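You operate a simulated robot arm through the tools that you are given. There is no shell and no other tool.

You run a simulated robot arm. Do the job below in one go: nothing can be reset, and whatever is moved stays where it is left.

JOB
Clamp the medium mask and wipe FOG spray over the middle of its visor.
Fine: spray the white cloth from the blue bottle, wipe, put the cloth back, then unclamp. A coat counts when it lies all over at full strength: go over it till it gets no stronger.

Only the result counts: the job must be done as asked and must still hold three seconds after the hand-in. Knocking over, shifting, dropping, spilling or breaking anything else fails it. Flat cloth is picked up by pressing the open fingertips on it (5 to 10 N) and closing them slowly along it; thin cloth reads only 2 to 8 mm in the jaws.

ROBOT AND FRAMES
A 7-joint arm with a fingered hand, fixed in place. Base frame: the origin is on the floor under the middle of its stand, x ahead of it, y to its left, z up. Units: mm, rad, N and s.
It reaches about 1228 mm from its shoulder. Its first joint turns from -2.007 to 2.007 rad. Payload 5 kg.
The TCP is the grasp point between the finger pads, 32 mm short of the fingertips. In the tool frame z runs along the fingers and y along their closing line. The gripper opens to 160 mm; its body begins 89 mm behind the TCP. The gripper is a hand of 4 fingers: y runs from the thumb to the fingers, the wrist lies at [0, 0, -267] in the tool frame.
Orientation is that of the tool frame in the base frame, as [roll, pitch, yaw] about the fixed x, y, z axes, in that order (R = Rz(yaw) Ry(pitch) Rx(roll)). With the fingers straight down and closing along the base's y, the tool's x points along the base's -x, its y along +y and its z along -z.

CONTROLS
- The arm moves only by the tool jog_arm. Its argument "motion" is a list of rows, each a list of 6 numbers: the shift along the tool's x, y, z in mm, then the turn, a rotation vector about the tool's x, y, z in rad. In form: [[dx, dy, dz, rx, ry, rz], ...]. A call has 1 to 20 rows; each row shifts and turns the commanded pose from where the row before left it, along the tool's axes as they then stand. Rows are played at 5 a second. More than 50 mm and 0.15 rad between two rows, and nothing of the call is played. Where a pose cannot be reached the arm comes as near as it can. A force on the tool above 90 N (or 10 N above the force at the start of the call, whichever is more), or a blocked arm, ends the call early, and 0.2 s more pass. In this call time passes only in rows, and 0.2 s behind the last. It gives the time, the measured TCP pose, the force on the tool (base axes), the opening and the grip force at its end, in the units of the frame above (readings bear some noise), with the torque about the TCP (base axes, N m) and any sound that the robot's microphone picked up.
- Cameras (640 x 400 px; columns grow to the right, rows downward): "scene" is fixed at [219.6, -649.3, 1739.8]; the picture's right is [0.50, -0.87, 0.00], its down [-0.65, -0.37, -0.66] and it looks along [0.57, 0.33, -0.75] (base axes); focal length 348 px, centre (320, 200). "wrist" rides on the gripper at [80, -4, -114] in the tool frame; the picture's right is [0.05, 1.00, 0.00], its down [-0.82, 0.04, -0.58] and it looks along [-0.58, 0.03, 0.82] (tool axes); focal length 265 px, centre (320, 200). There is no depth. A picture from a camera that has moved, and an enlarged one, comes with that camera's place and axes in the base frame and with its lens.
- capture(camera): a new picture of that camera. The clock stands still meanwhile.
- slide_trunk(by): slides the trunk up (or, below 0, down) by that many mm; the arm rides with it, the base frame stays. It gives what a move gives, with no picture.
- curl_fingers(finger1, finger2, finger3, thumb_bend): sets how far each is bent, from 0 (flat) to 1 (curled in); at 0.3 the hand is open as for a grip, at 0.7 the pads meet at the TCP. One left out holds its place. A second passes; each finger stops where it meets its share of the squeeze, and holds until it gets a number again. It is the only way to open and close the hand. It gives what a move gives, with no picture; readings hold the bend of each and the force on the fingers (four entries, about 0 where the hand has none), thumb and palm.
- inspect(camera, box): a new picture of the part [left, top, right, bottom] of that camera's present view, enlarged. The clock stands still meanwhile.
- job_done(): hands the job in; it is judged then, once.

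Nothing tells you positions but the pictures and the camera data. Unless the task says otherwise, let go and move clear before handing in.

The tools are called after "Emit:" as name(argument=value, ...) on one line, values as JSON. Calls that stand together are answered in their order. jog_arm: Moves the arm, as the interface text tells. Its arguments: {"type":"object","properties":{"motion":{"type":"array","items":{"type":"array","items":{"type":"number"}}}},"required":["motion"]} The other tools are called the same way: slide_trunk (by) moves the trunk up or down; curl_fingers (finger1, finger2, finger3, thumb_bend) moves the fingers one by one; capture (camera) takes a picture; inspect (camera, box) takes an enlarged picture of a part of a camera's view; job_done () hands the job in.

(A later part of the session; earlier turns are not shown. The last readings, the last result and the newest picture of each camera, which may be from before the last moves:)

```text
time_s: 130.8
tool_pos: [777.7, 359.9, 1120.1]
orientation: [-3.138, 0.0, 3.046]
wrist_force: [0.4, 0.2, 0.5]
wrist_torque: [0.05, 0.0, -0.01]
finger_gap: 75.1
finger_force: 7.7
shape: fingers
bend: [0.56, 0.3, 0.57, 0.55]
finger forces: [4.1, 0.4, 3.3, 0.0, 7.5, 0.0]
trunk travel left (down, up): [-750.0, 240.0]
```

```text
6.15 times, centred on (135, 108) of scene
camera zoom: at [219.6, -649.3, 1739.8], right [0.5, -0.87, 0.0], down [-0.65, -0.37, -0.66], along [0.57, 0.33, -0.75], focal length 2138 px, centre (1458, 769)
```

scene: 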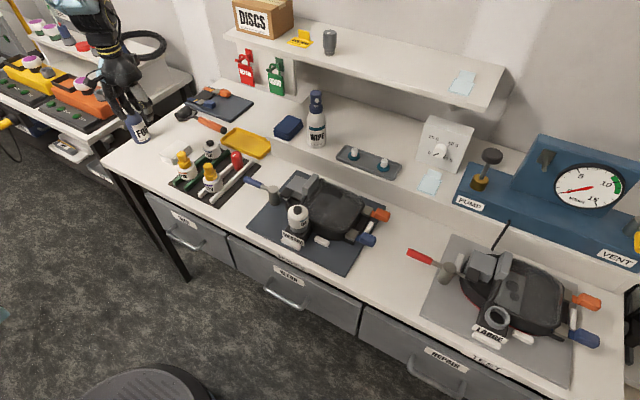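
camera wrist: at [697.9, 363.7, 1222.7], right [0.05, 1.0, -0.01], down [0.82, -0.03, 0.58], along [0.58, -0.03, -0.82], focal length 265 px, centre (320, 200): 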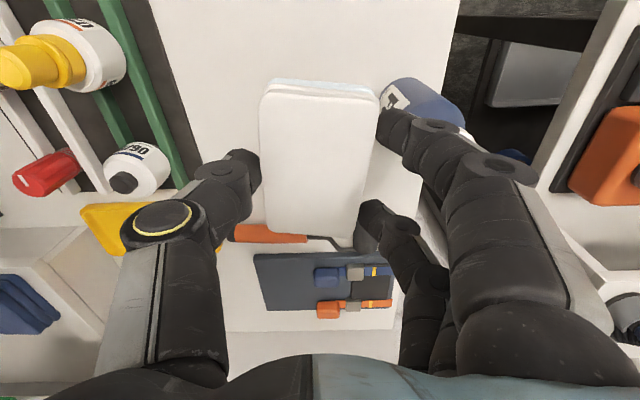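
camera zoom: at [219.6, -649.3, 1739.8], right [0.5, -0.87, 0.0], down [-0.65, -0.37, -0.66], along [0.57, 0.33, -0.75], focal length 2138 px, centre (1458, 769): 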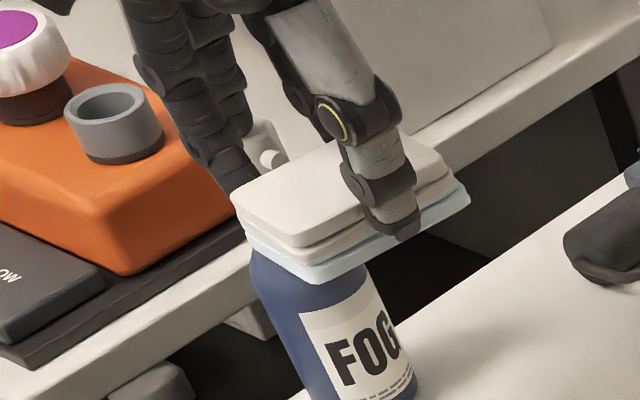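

The bottom layer of the cloth has turned pale blue, so it is wet with FOG on its wiping face. I'll rise clear of the bottle, bring finger 2 onto the cloth for a firmer grip, and head for the medium mask.

Emit:
jog_arm(motion=[[0, 0, -20, 0, 0, 0], [0, 0, -40, 0, 0, 0], [0, 0, -40, 0, 0, 0], [0, -30, 0, 0, 0, -0.096]])

Emit:
curl_fingers(finger2=0.57)

Emit:
capture(camera="scene")

Emit:
inspect(camera="scene", box=[90, 30, 200, 150])

Emit:
inspect(camera="scene", box=[280, 160, 400, 260])

```text
time_s: 131.8
tool_pos: [772.7, 326.8, 1223.9]
orientation: [-3.137, 0.001, 3.14]
wrist_force: [0.3, -0.6, -0.9]
wrist_torque: [0.05, 0.01, -0.01]
finger_gap: 74.8
finger_force: 7.0
shape: fingers
bend: [0.56, 0.3, 0.57, 0.55]
finger forces: [4.1, 0.0, 3.4, 0.0, 7.5, 0.0]
trunk travel left (down, up): [-750.0, 240.0]
```

```text
time_s: 132.8
tool_pos: [772.4, 330.4, 1223.0]
orientation: [-3.136, -0.001, 3.141]
wrist_force: [0.1, 0.1, -1.0]
wrist_torque: [0.03, 0.01, 0.02]
finger_gap: 74.6
finger_force: 7.5
shape: fingers
bend: [0.56, 0.55, 0.57, 0.55]
finger forces: [4.1, 0.4, 3.4, 0.0, 7.7, 0.0]
trunk travel left (down, up): [-750.0, 240.0]
```

```text
taken
```

scene: 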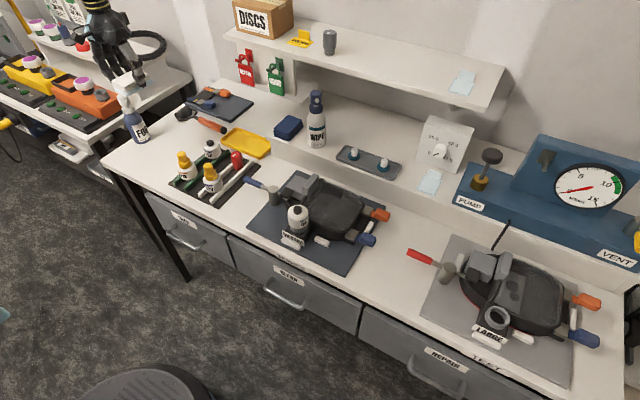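

```text
3.33 times, centred on (145, 90) of scene
camera zoom: at [219.6, -649.3, 1739.8], right [0.5, -0.87, 0.0], down [-0.65, -0.37, -0.66], along [0.57, 0.33, -0.75], focal length 1158 px, centre (903, 567)
```

zoom: 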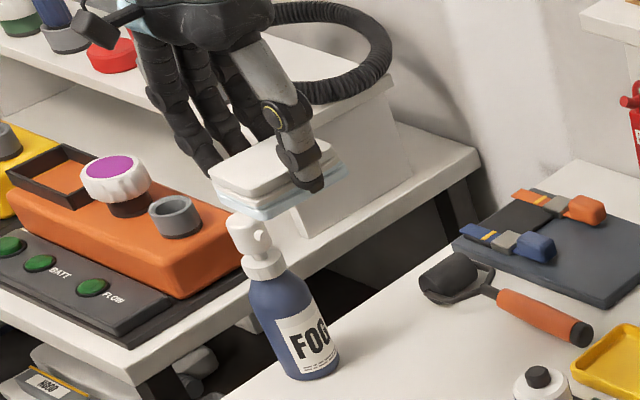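

```text
4.00 times, centred on (340, 210) of scene
camera zoom: at [219.6, -649.3, 1739.8], right [0.5, -0.87, 0.0], down [-0.65, -0.37, -0.66], along [0.57, 0.33, -0.75], focal length 1390 px, centre (240, 160)
```

zoom: 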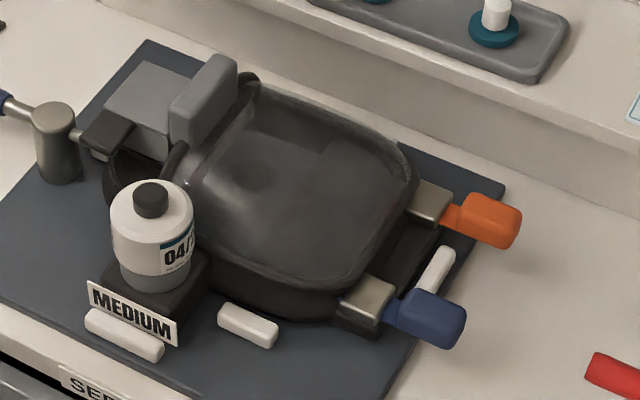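

The bottle stands undisturbed and the cloth's underside is blue. I take the visor middle to be about (803, −360), z about 980. I'll carry the cloth over there at a safe height.

Emit:
jog_arm(motion=[[-1.5, -34.5, 0, 0, 0, 0], [-1.5, -34.5, 0, 0, 0, 0], [-1.5, -34.5, 0, 0, 0, 0], [-1.5, -34.5, 0, 0, 0, 0], [-1.5, -34.5, 0, 0, 0, 0], [-1.5, -34.5, 0, 0, 0, 0], [-1.5, -34.5, 0, 0, 0, 0], [-1.5, -34.5, 0, 0, 0, 0], [-1.5, -34.5, 0, 0, 0, 0], [-1.5, -34.5, 0, 0, 0, 0], [-1.5, -34.5, 0, 0, 0, 0], [-1.5, -34.5, 0, 0, 0, 0], [-1.5, -34.5, 0, 0, 0, 0], [-1.5, -34.5, 0, 0, 0, 0], [-1.5, -34.5, 0, 0, 0, 0], [-1.5, -34.5, 0, 0, 0, 0], [-1.5, -34.5, 0, 0, 0, 0], [-1.5, -34.5, 0, 0, 0, 0], [-1.5, -34.5, 0, 0, 0, 0], [-1.5, -34.5, 0, 0, 0, 0]])

Emit:
capture(camera="wrist")

Emit:
capture(camera="scene")

```text
time_s: 137.0
tool_pos: [803.6, -362.2, 1224.6]
orientation: [-3.137, 0.001, -3.141]
wrist_force: [-0.2, -0.7, -1.1]
wrist_torque: [0.02, 0.03, -0.04]
finger_gap: 75.0
finger_force: 7.6
shape: fingers
bend: [0.56, 0.55, 0.57, 0.55]
finger forces: [4.0, 0.3, 3.2, 0.0, 7.6, 0.0]
trunk travel left (down, up): [-750.0, 240.0]
```

```text
taken
camera wrist: at [724.1, -365.4, 1335.8], right [-0.05, 1.0, 0.0], down [0.82, 0.04, 0.58], along [0.58, 0.03, -0.82], focal length 265 px, centre (320, 200)
```

wrist: 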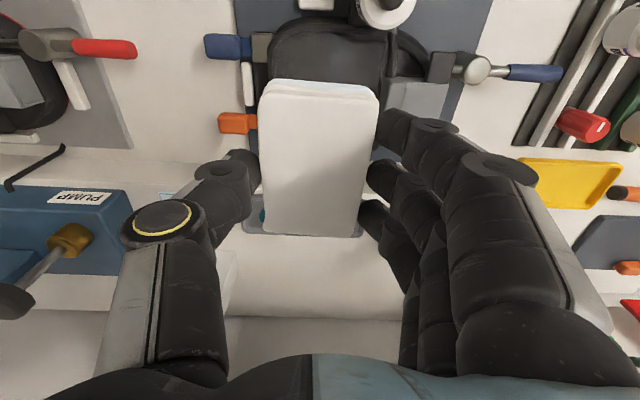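

```text
taken
```

scene: 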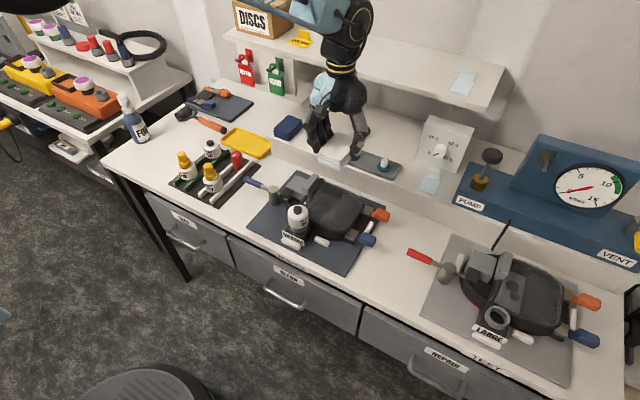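

Emit:
inspect(camera="wrist", box=[200, 0, 480, 160])

Emit:
inspect(camera="scene", box=[270, 100, 400, 250])

```text
2.29 times, centred on (340, 80) of wrist
camera zoom: at [724.1, -365.4, 1335.8], right [-0.05, 1.0, 0.0], down [0.82, 0.04, 0.58], along [0.58, 0.03, -0.82], focal length 607 px, centre (274, 474)
```

zoom: 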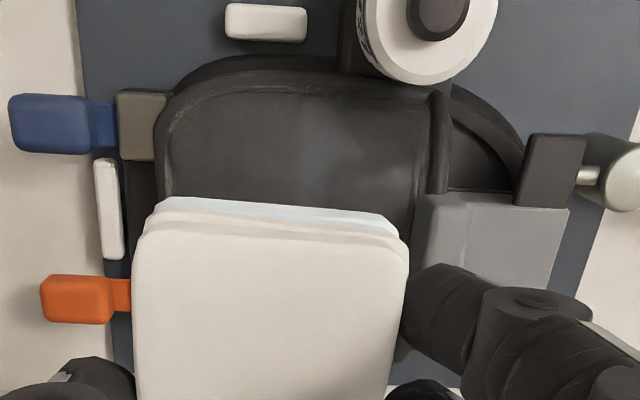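

```text
2.67 times, centred on (335, 175) of scene
camera zoom: at [219.6, -649.3, 1739.8], right [0.5, -0.87, 0.0], down [-0.65, -0.37, -0.66], along [0.57, 0.33, -0.75], focal length 927 px, centre (280, 267)
```

zoom: 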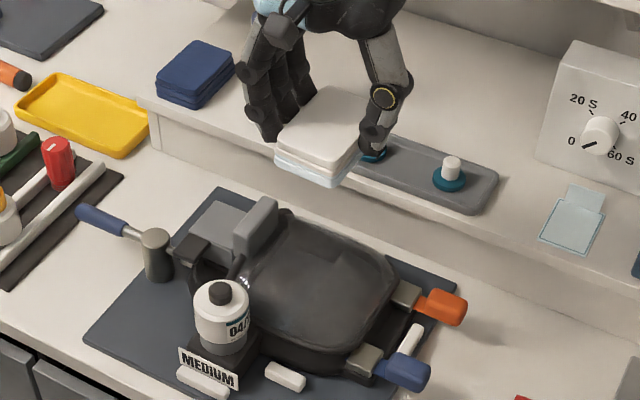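

The lens middle is at about (808, −350). A grey block beside it at about y −277 would crowd the fingers in this orientation, so I'll turn the hand 90° while high up, with the fingers on the +x side and the thumb on −x.

Emit:
jog_arm(motion=[[0, 0, 0, 0, 0, 0.1428], [0, 0, 0, 0, 0, 0.1428], [0, 0, 0, 0, 0, 0.1428], [0, 0, 0, 0, 0, 0.1428], [0, 0, 0, 0, 0, 0.1428], [0, 0, 0, 0, 0, 0.1428], [0, 0, 0, 0, 0, 0.1428], [0, 0, 0, 0, 0, 0.1428], [0, 0, 0, 0, 0, 0.1428], [0, 0, 0, 0, 0, 0.1428], [0, 0, 0, 0, 0, 0.1428]])

Emit:
capture(camera="wrist")

Emit:
inspect(camera="scene", box=[270, 100, 400, 250])

```text
time_s: 139.4
tool_pos: [803.9, -359.8, 1225.5]
orientation: [3.14, 0.004, 1.568]
wrist_force: [0.4, -0.1, -1.0]
wrist_torque: [0.0, 0.0, -0.02]
finger_gap: 74.9
finger_force: 8.0
shape: fingers
bend: [0.56, 0.55, 0.57, 0.55]
finger forces: [4.1, 0.3, 3.3, 0.0, 7.6, 0.1]
trunk travel left (down, up): [-750.0, 240.0]
```

```text
taken
camera wrist: at [801.2, -278.8, 1336.4], right [1.0, 0.05, 0.0], down [0.04, -0.81, 0.58], along [0.03, -0.58, -0.81], focal length 265 px, centre (320, 200)
```

wrist: 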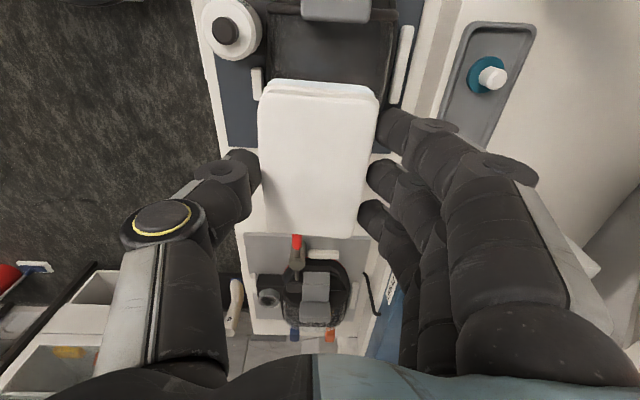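

```text
2.67 times, centred on (335, 175) of scene
camera zoom: at [219.6, -649.3, 1739.8], right [0.5, -0.87, 0.0], down [-0.65, -0.37, -0.66], along [0.57, 0.33, -0.75], focal length 927 px, centre (280, 267)
```

zoom: 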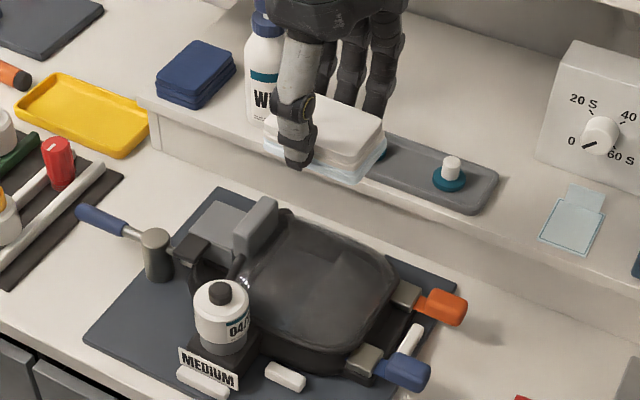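

The turn worked. Now I'll move over the lens middle and come down, first to just above, then gently into contact.

Emit:
jog_arm(motion=[[4, 3, 40, 0, 0, 0], [4, 3, 40, 0, 0, 0], [0, 0, 40, 0, 0, 0], [0, 0, 25, 0, 0, 0]])

Emit:
capture(camera="wrist")

Emit:
inspect(camera="scene", box=[270, 140, 400, 250])

```text
time_s: 140.4
tool_pos: [810.6, -351.8, 1077.6]
orientation: [-3.139, 0.005, 1.571]
wrist_force: [1.0, -0.7, -0.1]
wrist_torque: [0.02, 0.02, 0.01]
finger_gap: 74.9
finger_force: 7.3
shape: fingers
bend: [0.56, 0.55, 0.57, 0.55]
finger forces: [4.0, 0.5, 3.3, 0.0, 7.7, 0.0]
trunk travel left (down, up): [-750.0, 240.0]
```

```text
taken
camera wrist: at [806.9, -271.6, 1188.7], right [1.0, 0.05, 0.0], down [0.04, -0.81, 0.58], along [0.03, -0.58, -0.81], focal length 265 px, centre (320, 200)
```

wrist: 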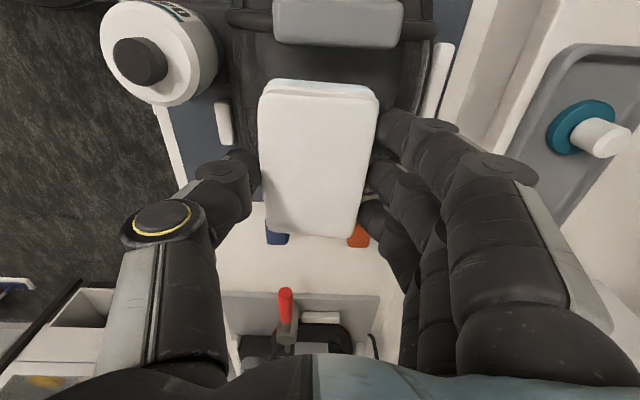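

```text
3.64 times, centred on (335, 195) of scene
camera zoom: at [219.6, -649.3, 1739.8], right [0.5, -0.87, 0.0], down [-0.65, -0.37, -0.66], along [0.57, 0.33, -0.75], focal length 1264 px, centre (266, 218)
```

zoom: 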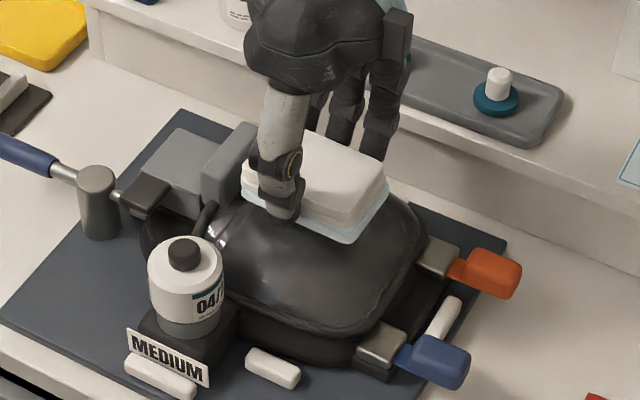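

Emit:
jog_arm(motion=[[0, 0, 10, 0, 0, 0], [0, 0, 8, 0, 0, 0], [0, 0, 6, 0, 0, 0]])

Emit:
jog_arm(motion=[[0, 0, 3, 0, 0, 0], [0, 0, 3, 0, 0, 0]])

Emit:
inspect(camera="scene", box=[270, 140, 400, 250])

```text
time_s: 141.2
tool_pos: [810.7, -354.4, 1053.8]
orientation: [3.142, 0.005, 1.57]
wrist_force: [0.3, 0.8, -0.7]
wrist_torque: [0.04, 0.04, -0.06]
finger_gap: 75.0
finger_force: 7.9
shape: fingers
bend: [0.56, 0.55, 0.57, 0.55]
finger forces: [3.8, 0.4, 3.2, 0.0, 7.7, 0.0]
trunk travel left (down, up): [-750.0, 240.0]
```

```text
time_s: 141.8
tool_pos: [810.5, -353.1, 1048.6]
orientation: [3.141, 0.004, 1.571]
wrist_force: [0.4, 0.6, 6.8]
wrist_torque: [0.06, 0.09, 0.0]
finger_gap: 74.6
finger_force: 7.8
shape: fingers
bend: [0.56, 0.56, 0.57, 0.55]
finger forces: [4.6, 0.4, 3.4, 0.0, 7.9, 0.0]
trunk travel left (down, up): [-750.0, 240.0]
```

```text
3.64 times, centred on (335, 195) of scene
camera zoom: at [219.6, -649.3, 1739.8], right [0.5, -0.87, 0.0], down [-0.65, -0.37, -0.66], along [0.57, 0.33, -0.75], focal length 1264 px, centre (266, 218)
```

zoom: 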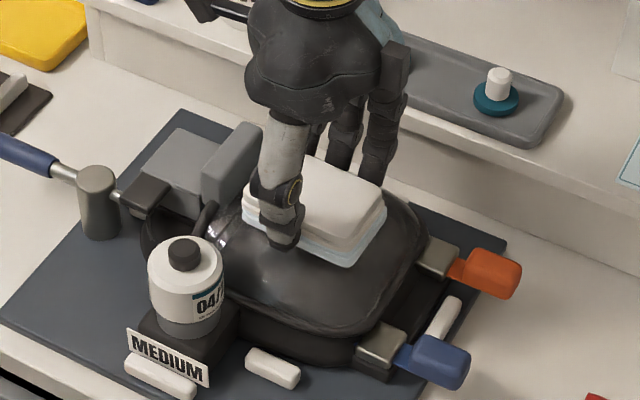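

The cloth touches the visor at TCP z ≈ 1049 with about 7 N. I'll make a first set of gentle wiping strokes around the middle and then lift to see the coat.

Emit:
jog_arm(motion=[[-8, 0, 0.3, 0, 0, 0], [-8, 0, 0, 0, 0, 0], [8, 0, 0, 0, 0, 0], [8, 0, 0, 0, 0, 0], [6, 0, 0, 0, 0, 0], [-6, 0, 0, 0, 0, 0]])

Emit:
jog_arm(motion=[[0, 8, 0, 0, 0, 0], [0, 8, 0, 0, 0, 0], [0, -8, 0, 0, 0, 0], [0, -8, 0, 0, 0, 0], [0, -8, 0, 0, 0, 0], [0, -8, 0, 0, 0, 0], [0, 8, 0, 0, 0, 0], [0, 8, 0, 0, 0, 0]])

Emit:
inspect(camera="scene", box=[270, 140, 400, 250])

```text
time_s: 143.2
tool_pos: [810.1, -349.6, 1049.0]
orientation: [-3.14, 0.004, 1.572]
wrist_force: [-1.5, 6.5, 5.7]
wrist_torque: [0.18, 0.27, -0.09]
finger_gap: 75.1
finger_force: 8.1
shape: fingers
bend: [0.57, 0.56, 0.57, 0.55]
finger forces: [3.9, 0.1, 2.9, 0.0, 9.1, 0.0]
trunk travel left (down, up): [-750.0, 240.0]
```

```text
time_s: 145.0
tool_pos: [809.1, -354.7, 1049.4]
orientation: [-3.141, 0.006, 1.571]
wrist_force: [-3.2, -0.8, 3.2]
wrist_torque: [-0.02, 0.21, 0.06]
finger_gap: 74.7
finger_force: 7.9
shape: fingers
bend: [0.57, 0.56, 0.58, 0.55]
finger forces: [3.4, 0.0, 2.7, 0.0, 9.4, 0.0]
trunk travel left (down, up): [-750.0, 240.0]
```

```text
3.64 times, centred on (335, 195) of scene
camera zoom: at [219.6, -649.3, 1739.8], right [0.5, -0.87, 0.0], down [-0.65, -0.37, -0.66], along [0.57, 0.33, -0.75], focal length 1264 px, centre (266, 218)
```

zoom: 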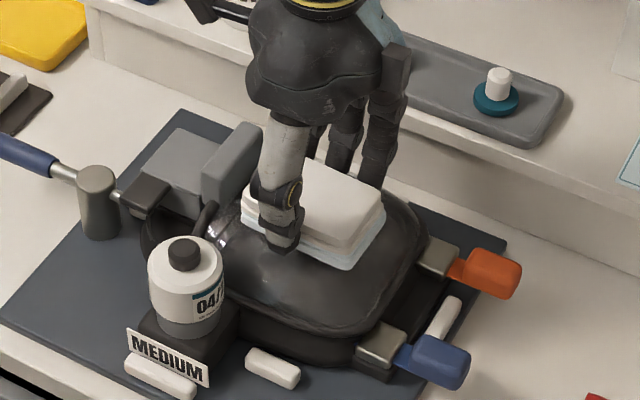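

Emit:
jog_arm(motion=[[0, 0, -20, 0, 0, 0], [0, 0, -40, 0, 0, 0], [0, 0, -45, 0, 0, 0], [0, 0, -45, 0, 0, 0], [0, 0, -45, 0, 0, 0]])

Emit:
inspect(camera="scene", box=[280, 160, 400, 260])

Emit:
capture(camera="wrist")

Emit:
inspect(camera="scene", box=[290, 60, 400, 180])

```text
time_s: 146.2
tool_pos: [808.7, -350.6, 1245.9]
orientation: [-3.141, 0.006, 1.571]
wrist_force: [-1.2, 0.2, -0.5]
wrist_torque: [0.01, -0.01, -0.01]
finger_gap: 74.8
finger_force: 7.2
shape: fingers
bend: [0.57, 0.56, 0.57, 0.55]
finger forces: [4.2, 0.1, 3.4, 0.0, 7.6, 0.0]
trunk travel left (down, up): [-750.0, 240.0]
```

```text
4.00 times, centred on (340, 210) of scene
camera zoom: at [219.6, -649.3, 1739.8], right [0.5, -0.87, 0.0], down [-0.65, -0.37, -0.66], along [0.57, 0.33, -0.75], focal length 1390 px, centre (240, 160)
```

zoom: 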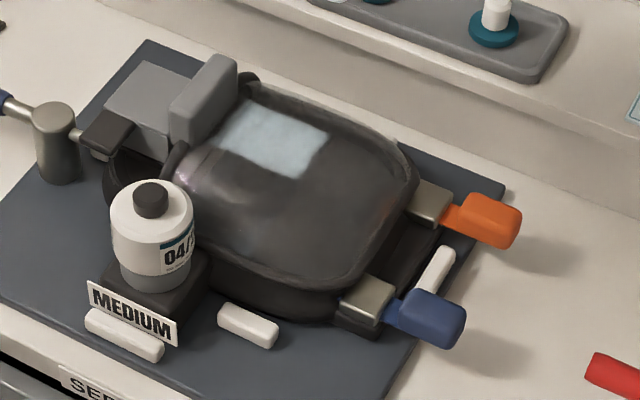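

```text
taken
camera wrist: at [806.0, -269.3, 1356.3], right [1.0, 0.05, 0.0], down [0.04, -0.81, 0.58], along [0.03, -0.58, -0.81], focal length 265 px, centre (320, 200)
```

wrist: 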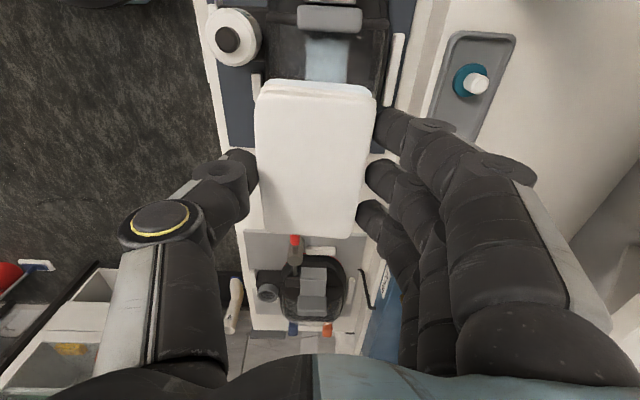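

```text
3.33 times, centred on (345, 120) of scene
camera zoom: at [219.6, -649.3, 1739.8], right [0.5, -0.87, 0.0], down [-0.65, -0.37, -0.66], along [0.57, 0.33, -0.75], focal length 1158 px, centre (237, 467)
```

zoom: 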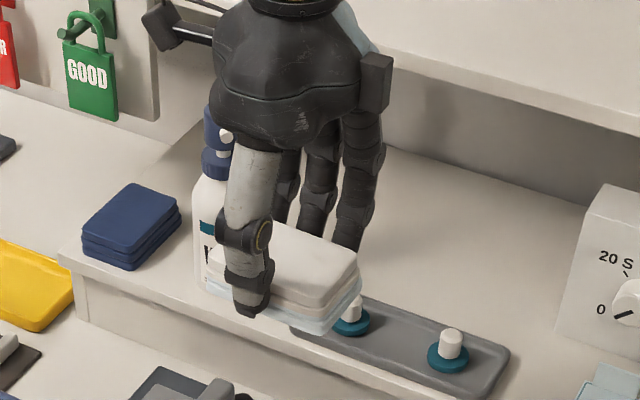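

The coat shows as a pale blue patch on the visor. It lies up towards the grey block, off the true middle. I'll inspect it more closely before repositioning.

Emit:
inspect(camera="wrist", box=[190, 0, 450, 100])

Emit:
inspect(camera="scene", box=[300, 170, 385, 245])

```text
2.46 times, centred on (320, 50) of wrist
camera zoom: at [806.0, -269.3, 1356.3], right [1.0, 0.05, 0.0], down [0.04, -0.81, 0.58], along [0.03, -0.58, -0.81], focal length 653 px, centre (320, 569)
```

zoom: 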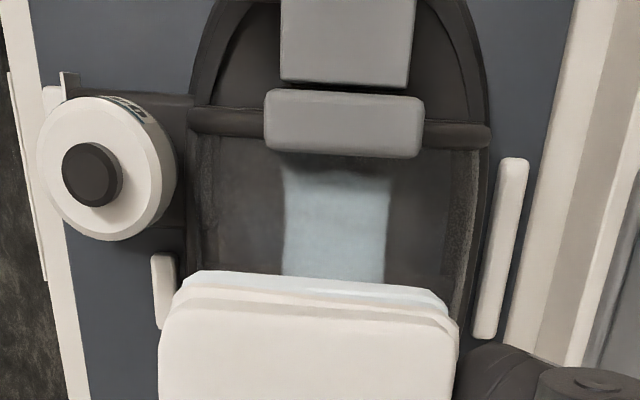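

```text
5.33 times, centred on (342, 208) of scene
camera zoom: at [219.6, -649.3, 1739.8], right [0.5, -0.87, 0.0], down [-0.65, -0.37, -0.66], along [0.57, 0.33, -0.75], focal length 1853 px, centre (200, 160)
```

zoom: 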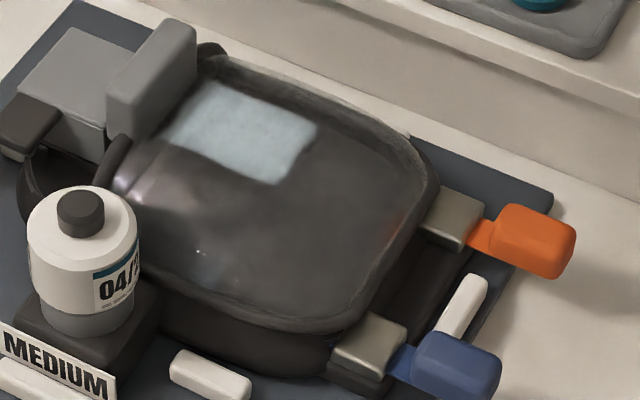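

From above, the lens spans about x 740–890 and y −426 to −283, with its ridge at x ≈ 819. The first patch covers x 795–843, y −363 to −292. I'll recentre at about (819, −366) and tilt slightly to follow the slope, then wipe again.

Emit:
jog_arm(motion=[[-9, 5, 40, 0, 0.03, 0], [-9, 5, 45, 0, 0.03, 0], [0, 0, 45, 0, 0, 0], [0, 0, 40, 0, 0, 0], [0, 0, 12, 0, 0, 0]])

Emit:
jog_arm(motion=[[0, 0, 4, 0, 0, 0], [0, 0, 4, 0, 0, 0]])

```text
time_s: 147.4
tool_pos: [819.2, -364.2, 1060.4]
orientation: [3.141, -0.055, 1.572]
wrist_force: [0.0, 0.7, 1.0]
wrist_torque: [-0.02, -0.01, 0.02]
finger_gap: 74.9
finger_force: 7.3
shape: fingers
bend: [0.57, 0.56, 0.57, 0.55]
finger forces: [4.1, 0.0, 3.4, 0.0, 7.5, 0.0]
trunk travel left (down, up): [-750.0, 240.0]
```

```text
time_s: 148.0
tool_pos: [820.2, -362.9, 1053.7]
orientation: [3.141, -0.055, 1.571]
wrist_force: [-0.7, 0.1, -1.1]
wrist_torque: [0.01, 0.02, 0.0]
finger_gap: 74.7
finger_force: 7.8
shape: fingers
bend: [0.57, 0.56, 0.57, 0.55]
finger forces: [4.1, 0.1, 3.3, 0.0, 7.6, 0.0]
trunk travel left (down, up): [-750.0, 240.0]
```

Emit:
jog_arm(motion=[[0, 0, 2, 0, 0, 0], [0, 0, 2, 0, 0, 0]])

Emit:
jog_arm(motion=[[0, 0, 1.5, 0, 0, 0]])

```text
time_s: 148.6
tool_pos: [820.9, -363.5, 1050.9]
orientation: [3.14, -0.054, 1.572]
wrist_force: [0.3, -0.3, -0.8]
wrist_torque: [0.0, -0.02, -0.01]
finger_gap: 74.6
finger_force: 7.7
shape: fingers
bend: [0.57, 0.56, 0.57, 0.55]
finger forces: [4.1, 0.1, 3.4, 0.1, 7.6, 0.1]
trunk travel left (down, up): [-750.0, 240.0]
```

```text
time_s: 149.0
tool_pos: [820.0, -362.5, 1048.4]
orientation: [-3.141, -0.055, 1.57]
wrist_force: [0.1, 0.4, 3.8]
wrist_torque: [0.0, 0.12, 0.01]
finger_gap: 75.0
finger_force: 8.1
shape: fingers
bend: [0.57, 0.56, 0.57, 0.55]
finger forces: [4.2, 0.1, 3.5, 0.0, 7.6, 0.0]
trunk travel left (down, up): [-750.0, 240.0]
```

Emit:
jog_arm(motion=[[0, 0, 0.8, 0, 0, 0]])

Emit:
jog_arm(motion=[[-8, 0, 0, 0, 0, 0], [-8, 0, 0, 0, 0, 0], [-8, 0, 0, 0, 0, 0], [8, 0, 0, 0, 0, 0], [8, 0, 0, 0, 0, 0], [8, 0, 0, 0, 0, 0], [8, 0, 0, 0, 0, 0], [8, 0, 0, 0, 0, 0], [-8, 0, 0, 0, 0, 0], [-8, 0, 0, 0, 0, 0]])

Emit:
jog_arm(motion=[[0, 8, 0, 0, 0, 0], [0, 8, 0, 0, 0, 0], [0, -8, 0, 0, 0, 0], [0, -8, 0, 0, 0, 0], [0, -8, 0, 0, 0, 0], [0, -8, 0, 0, 0, 0], [0, 8, 0, 0, 0, 0], [0, 8, 0, 0, 0, 0]])

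```text
time_s: 149.4
tool_pos: [820.2, -363.1, 1048.7]
orientation: [3.139, -0.054, 1.572]
wrist_force: [0.4, 0.3, 7.4]
wrist_torque: [-0.04, 0.16, 0.05]
finger_gap: 74.8
finger_force: 8.1
shape: fingers
bend: [0.57, 0.56, 0.57, 0.55]
finger forces: [4.4, 0.2, 3.7, 0.0, 8.2, 0.1]
trunk travel left (down, up): [-750.0, 240.0]
```

```text
time_s: 151.6
tool_pos: [820.6, -363.4, 1047.5]
orientation: [-3.141, -0.056, 1.57]
wrist_force: [0.5, 0.2, 2.2]
wrist_torque: [0.08, 0.01, -0.01]
finger_gap: 74.8
finger_force: 7.5
shape: fingers
bend: [0.56, 0.56, 0.57, 0.55]
finger forces: [4.2, 0.3, 3.4, 0.0, 7.3, 0.1]
trunk travel left (down, up): [-750.0, 240.0]
```

```text
time_s: 153.4
tool_pos: [819.0, -363.8, 1049.2]
orientation: [3.142, -0.055, 1.571]
wrist_force: [0.5, -1.0, 0.6]
wrist_torque: [0.0, 0.0, 0.01]
finger_gap: 75.1
finger_force: 7.8
shape: fingers
bend: [0.56, 0.56, 0.57, 0.55]
finger forces: [4.1, 0.2, 3.3, 0.0, 7.8, 0.0]
trunk travel left (down, up): [-750.0, 240.0]
```

The force faded during the strokes, so I'll lift and look at both the coat and the cloth.

Emit:
jog_arm(motion=[[0, 0, -20, 0, 0, 0], [0, 0, -40, 0, 0, 0], [0, 0, -45, 0, 0, 0], [0, 0, -45, 0, 0, 0], [0, 0, -45, 0, 0, 0]])

Emit:
inspect(camera="scene", box=[300, 170, 385, 245])

Emit:
inspect(camera="wrist", box=[190, 0, 450, 100])

Emit:
inspect(camera="scene", box=[290, 60, 400, 180])

Emit:
capture(camera="wrist")

```text
time_s: 154.6
tool_pos: [818.0, -374.0, 1241.6]
orientation: [-3.14, -0.055, 1.571]
wrist_force: [-0.2, -0.3, -1.2]
wrist_torque: [-0.02, 0.02, 0.01]
finger_gap: 74.9
finger_force: 7.3
shape: fingers
bend: [0.56, 0.56, 0.57, 0.55]
finger forces: [3.9, 0.2, 3.3, 0.0, 7.5, 0.0]
trunk travel left (down, up): [-750.0, 240.0]
```

```text
5.33 times, centred on (342, 208) of scene
camera zoom: at [219.6, -649.3, 1739.8], right [0.5, -0.87, 0.0], down [-0.65, -0.37, -0.66], along [0.57, 0.33, -0.75], focal length 1853 px, centre (200, 160)
```

zoom: 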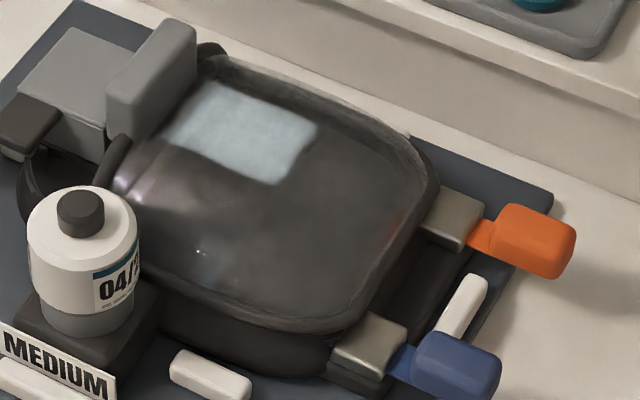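

```text
2.46 times, centred on (320, 50) of wrist
camera zoom: at [814.3, -299.9, 1357.7], right [1.0, 0.05, 0.0], down [0.04, -0.85, 0.53], along [0.03, -0.53, -0.85], focal length 653 px, centre (320, 569)
```

zoom: 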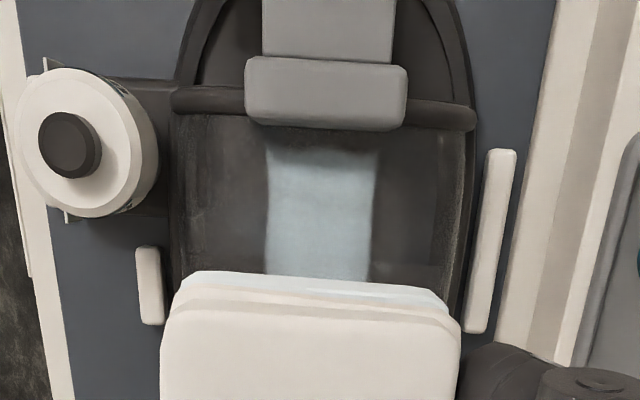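

```text
3.33 times, centred on (345, 120) of scene
camera zoom: at [219.6, -649.3, 1739.8], right [0.5, -0.87, 0.0], down [-0.65, -0.37, -0.66], along [0.57, 0.33, -0.75], focal length 1158 px, centre (237, 467)
```

zoom: 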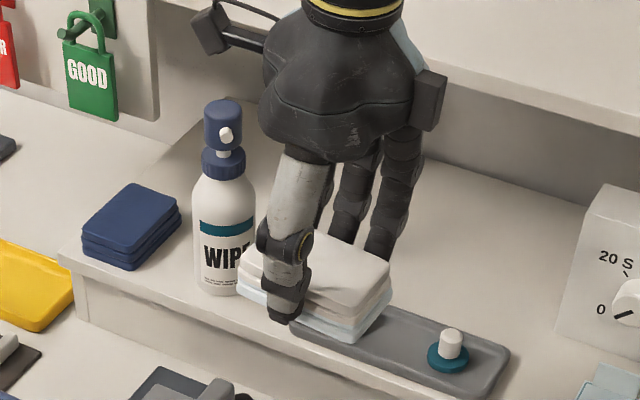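

```text
taken
camera wrist: at [814.3, -299.9, 1357.7], right [1.0, 0.05, 0.0], down [0.04, -0.85, 0.53], along [0.03, -0.53, -0.85], focal length 265 px, centre (320, 200)
```

wrist: 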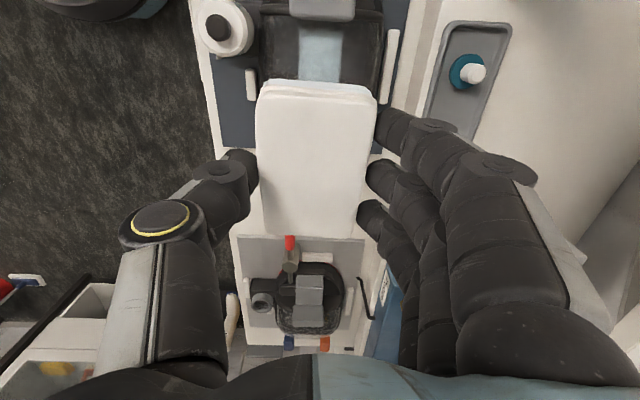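

The patch looks the same shape after the second, shifted wipe, so it may be the fixed "middle" zone filling in strength. I'll zoom in tightly to judge its evenness.

Emit:
inspect(camera="scene", box=[308, 178, 348, 208])

Emit:
inspect(camera="wrist", box=[270, 30, 370, 90])

```text
13.33 times, centred on (328, 193) of scene
camera zoom: at [219.6, -649.3, 1739.8], right [0.5, -0.87, 0.0], down [-0.65, -0.37, -0.66], along [0.57, 0.33, -0.75], focal length 4633 px, centre (213, 293)
```

zoom: 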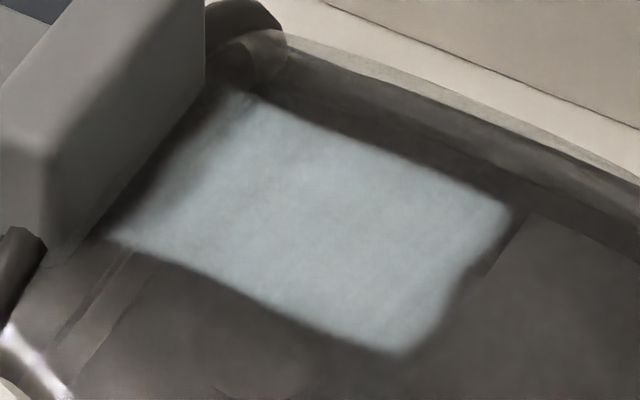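

```text
6.40 times, centred on (320, 60) of wrist
camera zoom: at [814.3, -299.9, 1357.7], right [1.0, 0.05, 0.0], down [0.04, -0.85, 0.53], along [0.03, -0.53, -0.85], focal length 1699 px, centre (320, 1096)
```

zoom: 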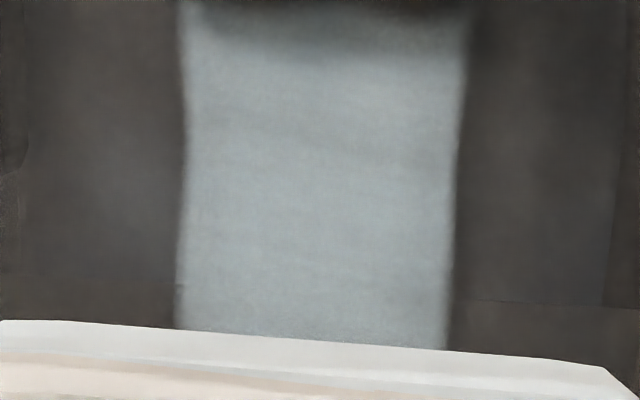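

The patch is a clean, even rectangle at x 790–846, y −363 to −292, up against the grey block. I'll go over exactly that zone again with the cloth level, at about 8–10 N, until its look no longer changes.

Emit:
jog_arm(motion=[[14, 0, 40, 0, -0.027, 0], [14, 0, 40, 0, -0.028, 0], [4, 0, 45, 0, 0, 0], [0, 0, 40, 0, 0, 0], [0, 0, 15, 0, 0, 0]])

Emit:
capture(camera="wrist")

```text
time_s: 155.8
tool_pos: [819.3, -338.0, 1062.7]
orientation: [3.141, 0.001, 1.571]
wrist_force: [-0.1, -0.1, -0.8]
wrist_torque: [0.02, -0.02, 0.01]
finger_gap: 75.1
finger_force: 7.5
shape: fingers
bend: [0.56, 0.56, 0.57, 0.55]
finger forces: [3.9, 0.1, 3.4, 0.0, 7.4, 0.0]
trunk travel left (down, up): [-750.0, 240.0]
```

```text
taken
camera wrist: at [816.5, -258.0, 1174.8], right [1.0, 0.05, 0.0], down [0.04, -0.82, 0.58], along [0.03, -0.58, -0.82], focal length 265 px, centre (320, 200)
```

wrist: 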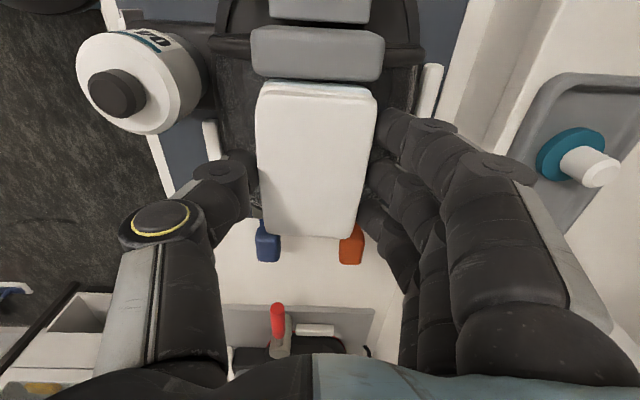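

Emit:
jog_arm(motion=[[-4, -1, 6, 0, 0, 0], [0, 0, 5, 0, 0, 0]])

Emit:
jog_arm(motion=[[0, 0, 2, 0, 0, 0]])

Emit:
jog_arm(motion=[[0, 0, 1.5, 0, 0, 0]])

```text
time_s: 156.4
tool_pos: [818.7, -342.2, 1052.2]
orientation: [-3.141, 0.0, 1.571]
wrist_force: [0.5, 0.2, -1.0]
wrist_torque: [-0.03, 0.02, -0.01]
finger_gap: 74.8
finger_force: 7.3
shape: fingers
bend: [0.56, 0.56, 0.57, 0.55]
finger forces: [3.9, 0.1, 3.5, 0.0, 7.4, 0.0]
trunk travel left (down, up): [-750.0, 240.0]
```

```text
time_s: 156.8
tool_pos: [819.7, -342.0, 1050.9]
orientation: [3.14, 0.002, 1.573]
wrist_force: [-0.4, -0.3, -0.8]
wrist_torque: [0.0, 0.01, -0.02]
finger_gap: 74.9
finger_force: 7.3
shape: fingers
bend: [0.56, 0.56, 0.57, 0.55]
finger forces: [3.9, 0.1, 3.4, 0.1, 7.4, 0.1]
trunk travel left (down, up): [-750.0, 240.0]
```

```text
time_s: 157.2
tool_pos: [818.8, -341.7, 1048.4]
orientation: [3.141, 0.003, 1.569]
wrist_force: [-0.1, 0.1, 0.4]
wrist_torque: [-0.01, -0.01, 0.0]
finger_gap: 74.9
finger_force: 7.7
shape: fingers
bend: [0.56, 0.56, 0.57, 0.55]
finger forces: [3.9, 0.0, 3.3, 0.1, 7.4, 0.1]
trunk travel left (down, up): [-750.0, 240.0]
```

Emit:
jog_arm(motion=[[0, 0, 1.2, 0, 0, 0]])

Emit:
jog_arm(motion=[[0, 0, 1.0, 0, 0, 0]])

```text
time_s: 157.6
tool_pos: [819.7, -341.9, 1048.5]
orientation: [-3.141, -0.001, 1.571]
wrist_force: [0.1, -0.2, 1.9]
wrist_torque: [0.03, 0.01, 0.02]
finger_gap: 75.2
finger_force: 7.8
shape: fingers
bend: [0.56, 0.56, 0.57, 0.55]
finger forces: [3.8, 0.1, 3.4, 0.1, 7.5, 0.1]
trunk travel left (down, up): [-750.0, 240.0]
```

```text
time_s: 158.0
tool_pos: [818.8, -342.3, 1047.3]
orientation: [3.14, 0.0, 1.571]
wrist_force: [0.7, -0.3, 4.7]
wrist_torque: [0.04, 0.03, -0.01]
finger_gap: 74.9
finger_force: 7.9
shape: fingers
bend: [0.57, 0.56, 0.57, 0.55]
finger forces: [4.4, 0.2, 3.6, 0.0, 7.4, 0.0]
trunk travel left (down, up): [-750.0, 240.0]
```

Emit:
jog_arm(motion=[[0, 0, 0.8, 0, 0, 0], [-6, 0, 0, 0, 0, 0], [-6, 0, 0, 0, 0, 0], [-6, 0, 0, 0, 0, 0], [6, 0, 0, 0, 0, 0], [6, 0, 0, 0, 0, 0], [6, 0, 0, 0, 0, 0], [3, 0, 0, 0, 0, 0], [-3, 0, 0, 0, 0, 0]])

Emit:
jog_arm(motion=[[0, 6, 0, 0, 0, 0], [0, 6, 0, 0, 0, 0], [-6, 0, 0, 0, 0, 0], [-6, 0, 0, 0, 0, 0], [0, -6, 0, 0, 0, 0], [0, -6, 0, 0, 0, 0], [0, -6, 0, 0, 0, 0], [0, -6, 0, 0, 0, 0], [6, 0, 0, 0, 0, 0], [6, 0, 0, 0, 0, 0], [0, 6, 0, 0, 0, 0], [0, 6, 0, 0, 0, 0]])

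```text
time_s: 160.0
tool_pos: [818.2, -340.9, 1046.8]
orientation: [-3.141, 0.001, 1.573]
wrist_force: [-0.7, 3.0, 3.6]
wrist_torque: [0.13, 0.1, -0.08]
finger_gap: 75.2
finger_force: 8.0
shape: fingers
bend: [0.57, 0.56, 0.57, 0.55]
finger forces: [4.3, 0.4, 2.9, 0.1, 8.3, 0.0]
trunk travel left (down, up): [-750.0, 240.0]
```

```text
time_s: 162.6
tool_pos: [820.0, -340.6, 1045.5]
orientation: [3.141, -0.001, 1.57]
wrist_force: [-1.9, 0.5, 1.1]
wrist_torque: [0.02, 0.09, -0.02]
finger_gap: 74.7
finger_force: 7.8
shape: fingers
bend: [0.57, 0.56, 0.58, 0.55]
finger forces: [3.9, 0.0, 2.9, 0.0, 8.3, 0.0]
trunk travel left (down, up): [-750.0, 240.0]
```

Emit:
jog_arm(motion=[[0, 0, 1.0, 0, 0, 0]])

Emit:
jog_arm(motion=[[-6, 0, 0, 0, 0, 0], [-6, 0, 0, 0, 0, 0], [-6, 0, 0, 0, 0, 0], [6, 0, 0, 0, 0, 0], [6, 0, 0, 0, 0, 0], [6, 0, 0, 0, 0, 0]])

Emit:
jog_arm(motion=[[0, 0, -20, 0, 0, 0], [0, 0, -40, 0, 0, 0], [0, 0, -45, 0, 0, 0], [0, 0, -45, 0, 0, 0], [0, 0, -45, 0, 0, 0]])

Emit:
inspect(camera="scene", box=[308, 178, 348, 208])

Emit:
inspect(camera="scene", box=[300, 170, 385, 245])

Emit:
capture(camera="wrist")

```text
time_s: 163.0
tool_pos: [818.6, -341.5, 1045.5]
orientation: [3.141, 0.001, 1.571]
wrist_force: [-1.5, 1.0, 4.8]
wrist_torque: [0.03, 0.16, -0.05]
finger_gap: 75.0
finger_force: 7.6
shape: fingers
bend: [0.57, 0.56, 0.58, 0.55]
finger forces: [4.1, 0.1, 3.1, 0.0, 8.4, 0.0]
trunk travel left (down, up): [-750.0, 240.0]
```

```text
time_s: 164.4
tool_pos: [819.3, -344.0, 1046.4]
orientation: [3.141, -0.001, 1.571]
wrist_force: [-0.6, -2.9, 3.1]
wrist_torque: [-0.1, 0.02, 0.07]
finger_gap: 75.2
finger_force: 8.0
shape: fingers
bend: [0.57, 0.56, 0.57, 0.55]
finger forces: [4.0, 0.2, 3.5, 0.0, 8.0, 0.0]
trunk travel left (down, up): [-750.0, 240.0]
```

```text
time_s: 165.6
tool_pos: [818.8, -339.6, 1240.3]
orientation: [3.141, -0.001, 1.571]
wrist_force: [-1.0, 0.3, -0.7]
wrist_torque: [0.0, -0.03, 0.01]
finger_gap: 75.3
finger_force: 7.4
shape: fingers
bend: [0.57, 0.56, 0.57, 0.55]
finger forces: [4.1, 0.1, 3.3, 0.0, 7.5, 0.0]
trunk travel left (down, up): [-750.0, 240.0]
```

```text
13.33 times, centred on (328, 193) of scene
camera zoom: at [219.6, -649.3, 1739.8], right [0.5, -0.87, 0.0], down [-0.65, -0.37, -0.66], along [0.57, 0.33, -0.75], focal length 4633 px, centre (213, 293)
```

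zoom: 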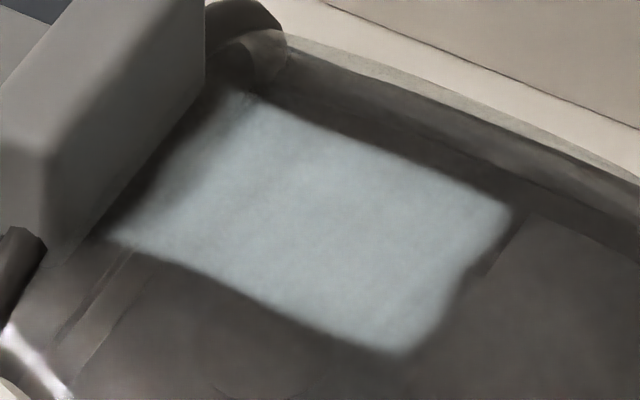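

```text
5.33 times, centred on (342, 208) of scene
camera zoom: at [219.6, -649.3, 1739.8], right [0.5, -0.87, 0.0], down [-0.65, -0.37, -0.66], along [0.57, 0.33, -0.75], focal length 1853 px, centre (200, 160)
```

zoom: 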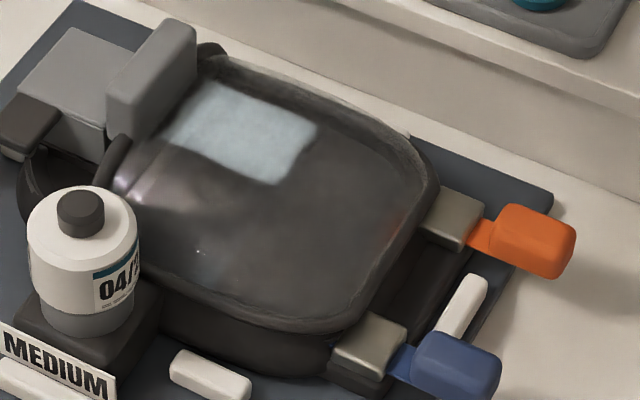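

```text
taken
camera wrist: at [814.6, -259.0, 1353.1], right [1.0, 0.05, 0.0], down [0.04, -0.82, 0.58], along [0.03, -0.58, -0.82], focal length 265 px, centre (320, 200)
```

wrist: 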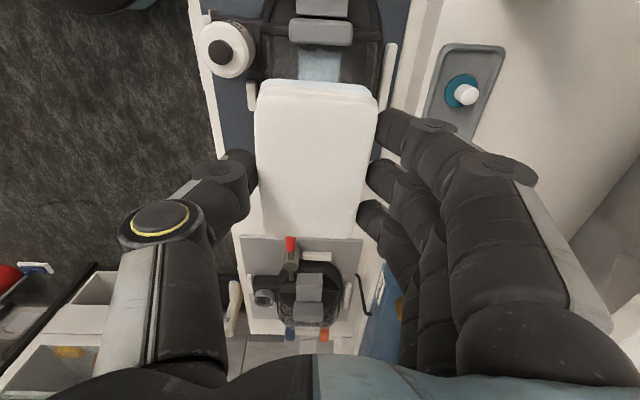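

The patch keeps its shape and looks slightly stronger. I'll do another, longer round over it at a bit more pressure.

Emit:
jog_arm(motion=[[-1, 0, 45, 0, 0, 0], [-1, 0, 45, 0, 0, 0], [0, 0, 45, 0, 0, 0], [0, 0, 40, 0, 0, 0], [0, 0, 15, 0, 0, 0]])

Emit:
jog_arm(motion=[[0, 0, 2, 0, 0, 0], [0, 0, 2, 0, 0, 0]])

```text
time_s: 166.8
tool_pos: [820.4, -342.6, 1051.9]
orientation: [3.141, 0.0, 1.57]
wrist_force: [-0.1, -0.8, -0.3]
wrist_torque: [0.01, 0.01, 0.0]
finger_gap: 74.8
finger_force: 7.3
shape: fingers
bend: [0.57, 0.56, 0.57, 0.55]
finger forces: [4.0, 0.1, 3.3, 0.1, 7.4, 0.0]
trunk travel left (down, up): [-750.0, 240.0]
```

```text
time_s: 167.4
tool_pos: [819.3, -343.1, 1047.5]
orientation: [-3.141, -0.002, 1.57]
wrist_force: [-0.4, -0.1, -0.9]
wrist_torque: [0.02, -0.03, 0.0]
finger_gap: 75.1
finger_force: 7.6
shape: fingers
bend: [0.57, 0.56, 0.57, 0.55]
finger forces: [4.0, 0.1, 3.3, 0.0, 7.4, 0.0]
trunk travel left (down, up): [-750.0, 240.0]
```

Emit:
jog_arm(motion=[[0, 0, 1.5, 0, 0, 0], [0, 0, 1, 0, 0, 0]])

Emit:
jog_arm(motion=[[0, 0, 1, 0, 0, 0]])

```text
time_s: 168.0
tool_pos: [818.0, -344.6, 1045.3]
orientation: [3.14, 0.001, 1.571]
wrist_force: [0.4, 0.0, 8.4]
wrist_torque: [0.02, 0.16, 0.0]
finger_gap: 75.1
finger_force: 8.0
shape: fingers
bend: [0.57, 0.56, 0.57, 0.55]
finger forces: [4.3, 0.2, 3.5, 0.1, 8.6, 0.1]
trunk travel left (down, up): [-750.0, 240.0]
```

```text
time_s: 168.4
tool_pos: [820.2, -343.7, 1043.9]
orientation: [3.141, 0.0, 1.571]
wrist_force: [2.2, 1.1, 10.4]
wrist_torque: [0.09, 0.06, -0.01]
finger_gap: 74.8
finger_force: 8.5
shape: fingers
bend: [0.57, 0.56, 0.57, 0.55]
finger forces: [4.9, 0.4, 3.9, 0.1, 8.2, 0.0]
trunk travel left (down, up): [-750.0, 240.0]
```

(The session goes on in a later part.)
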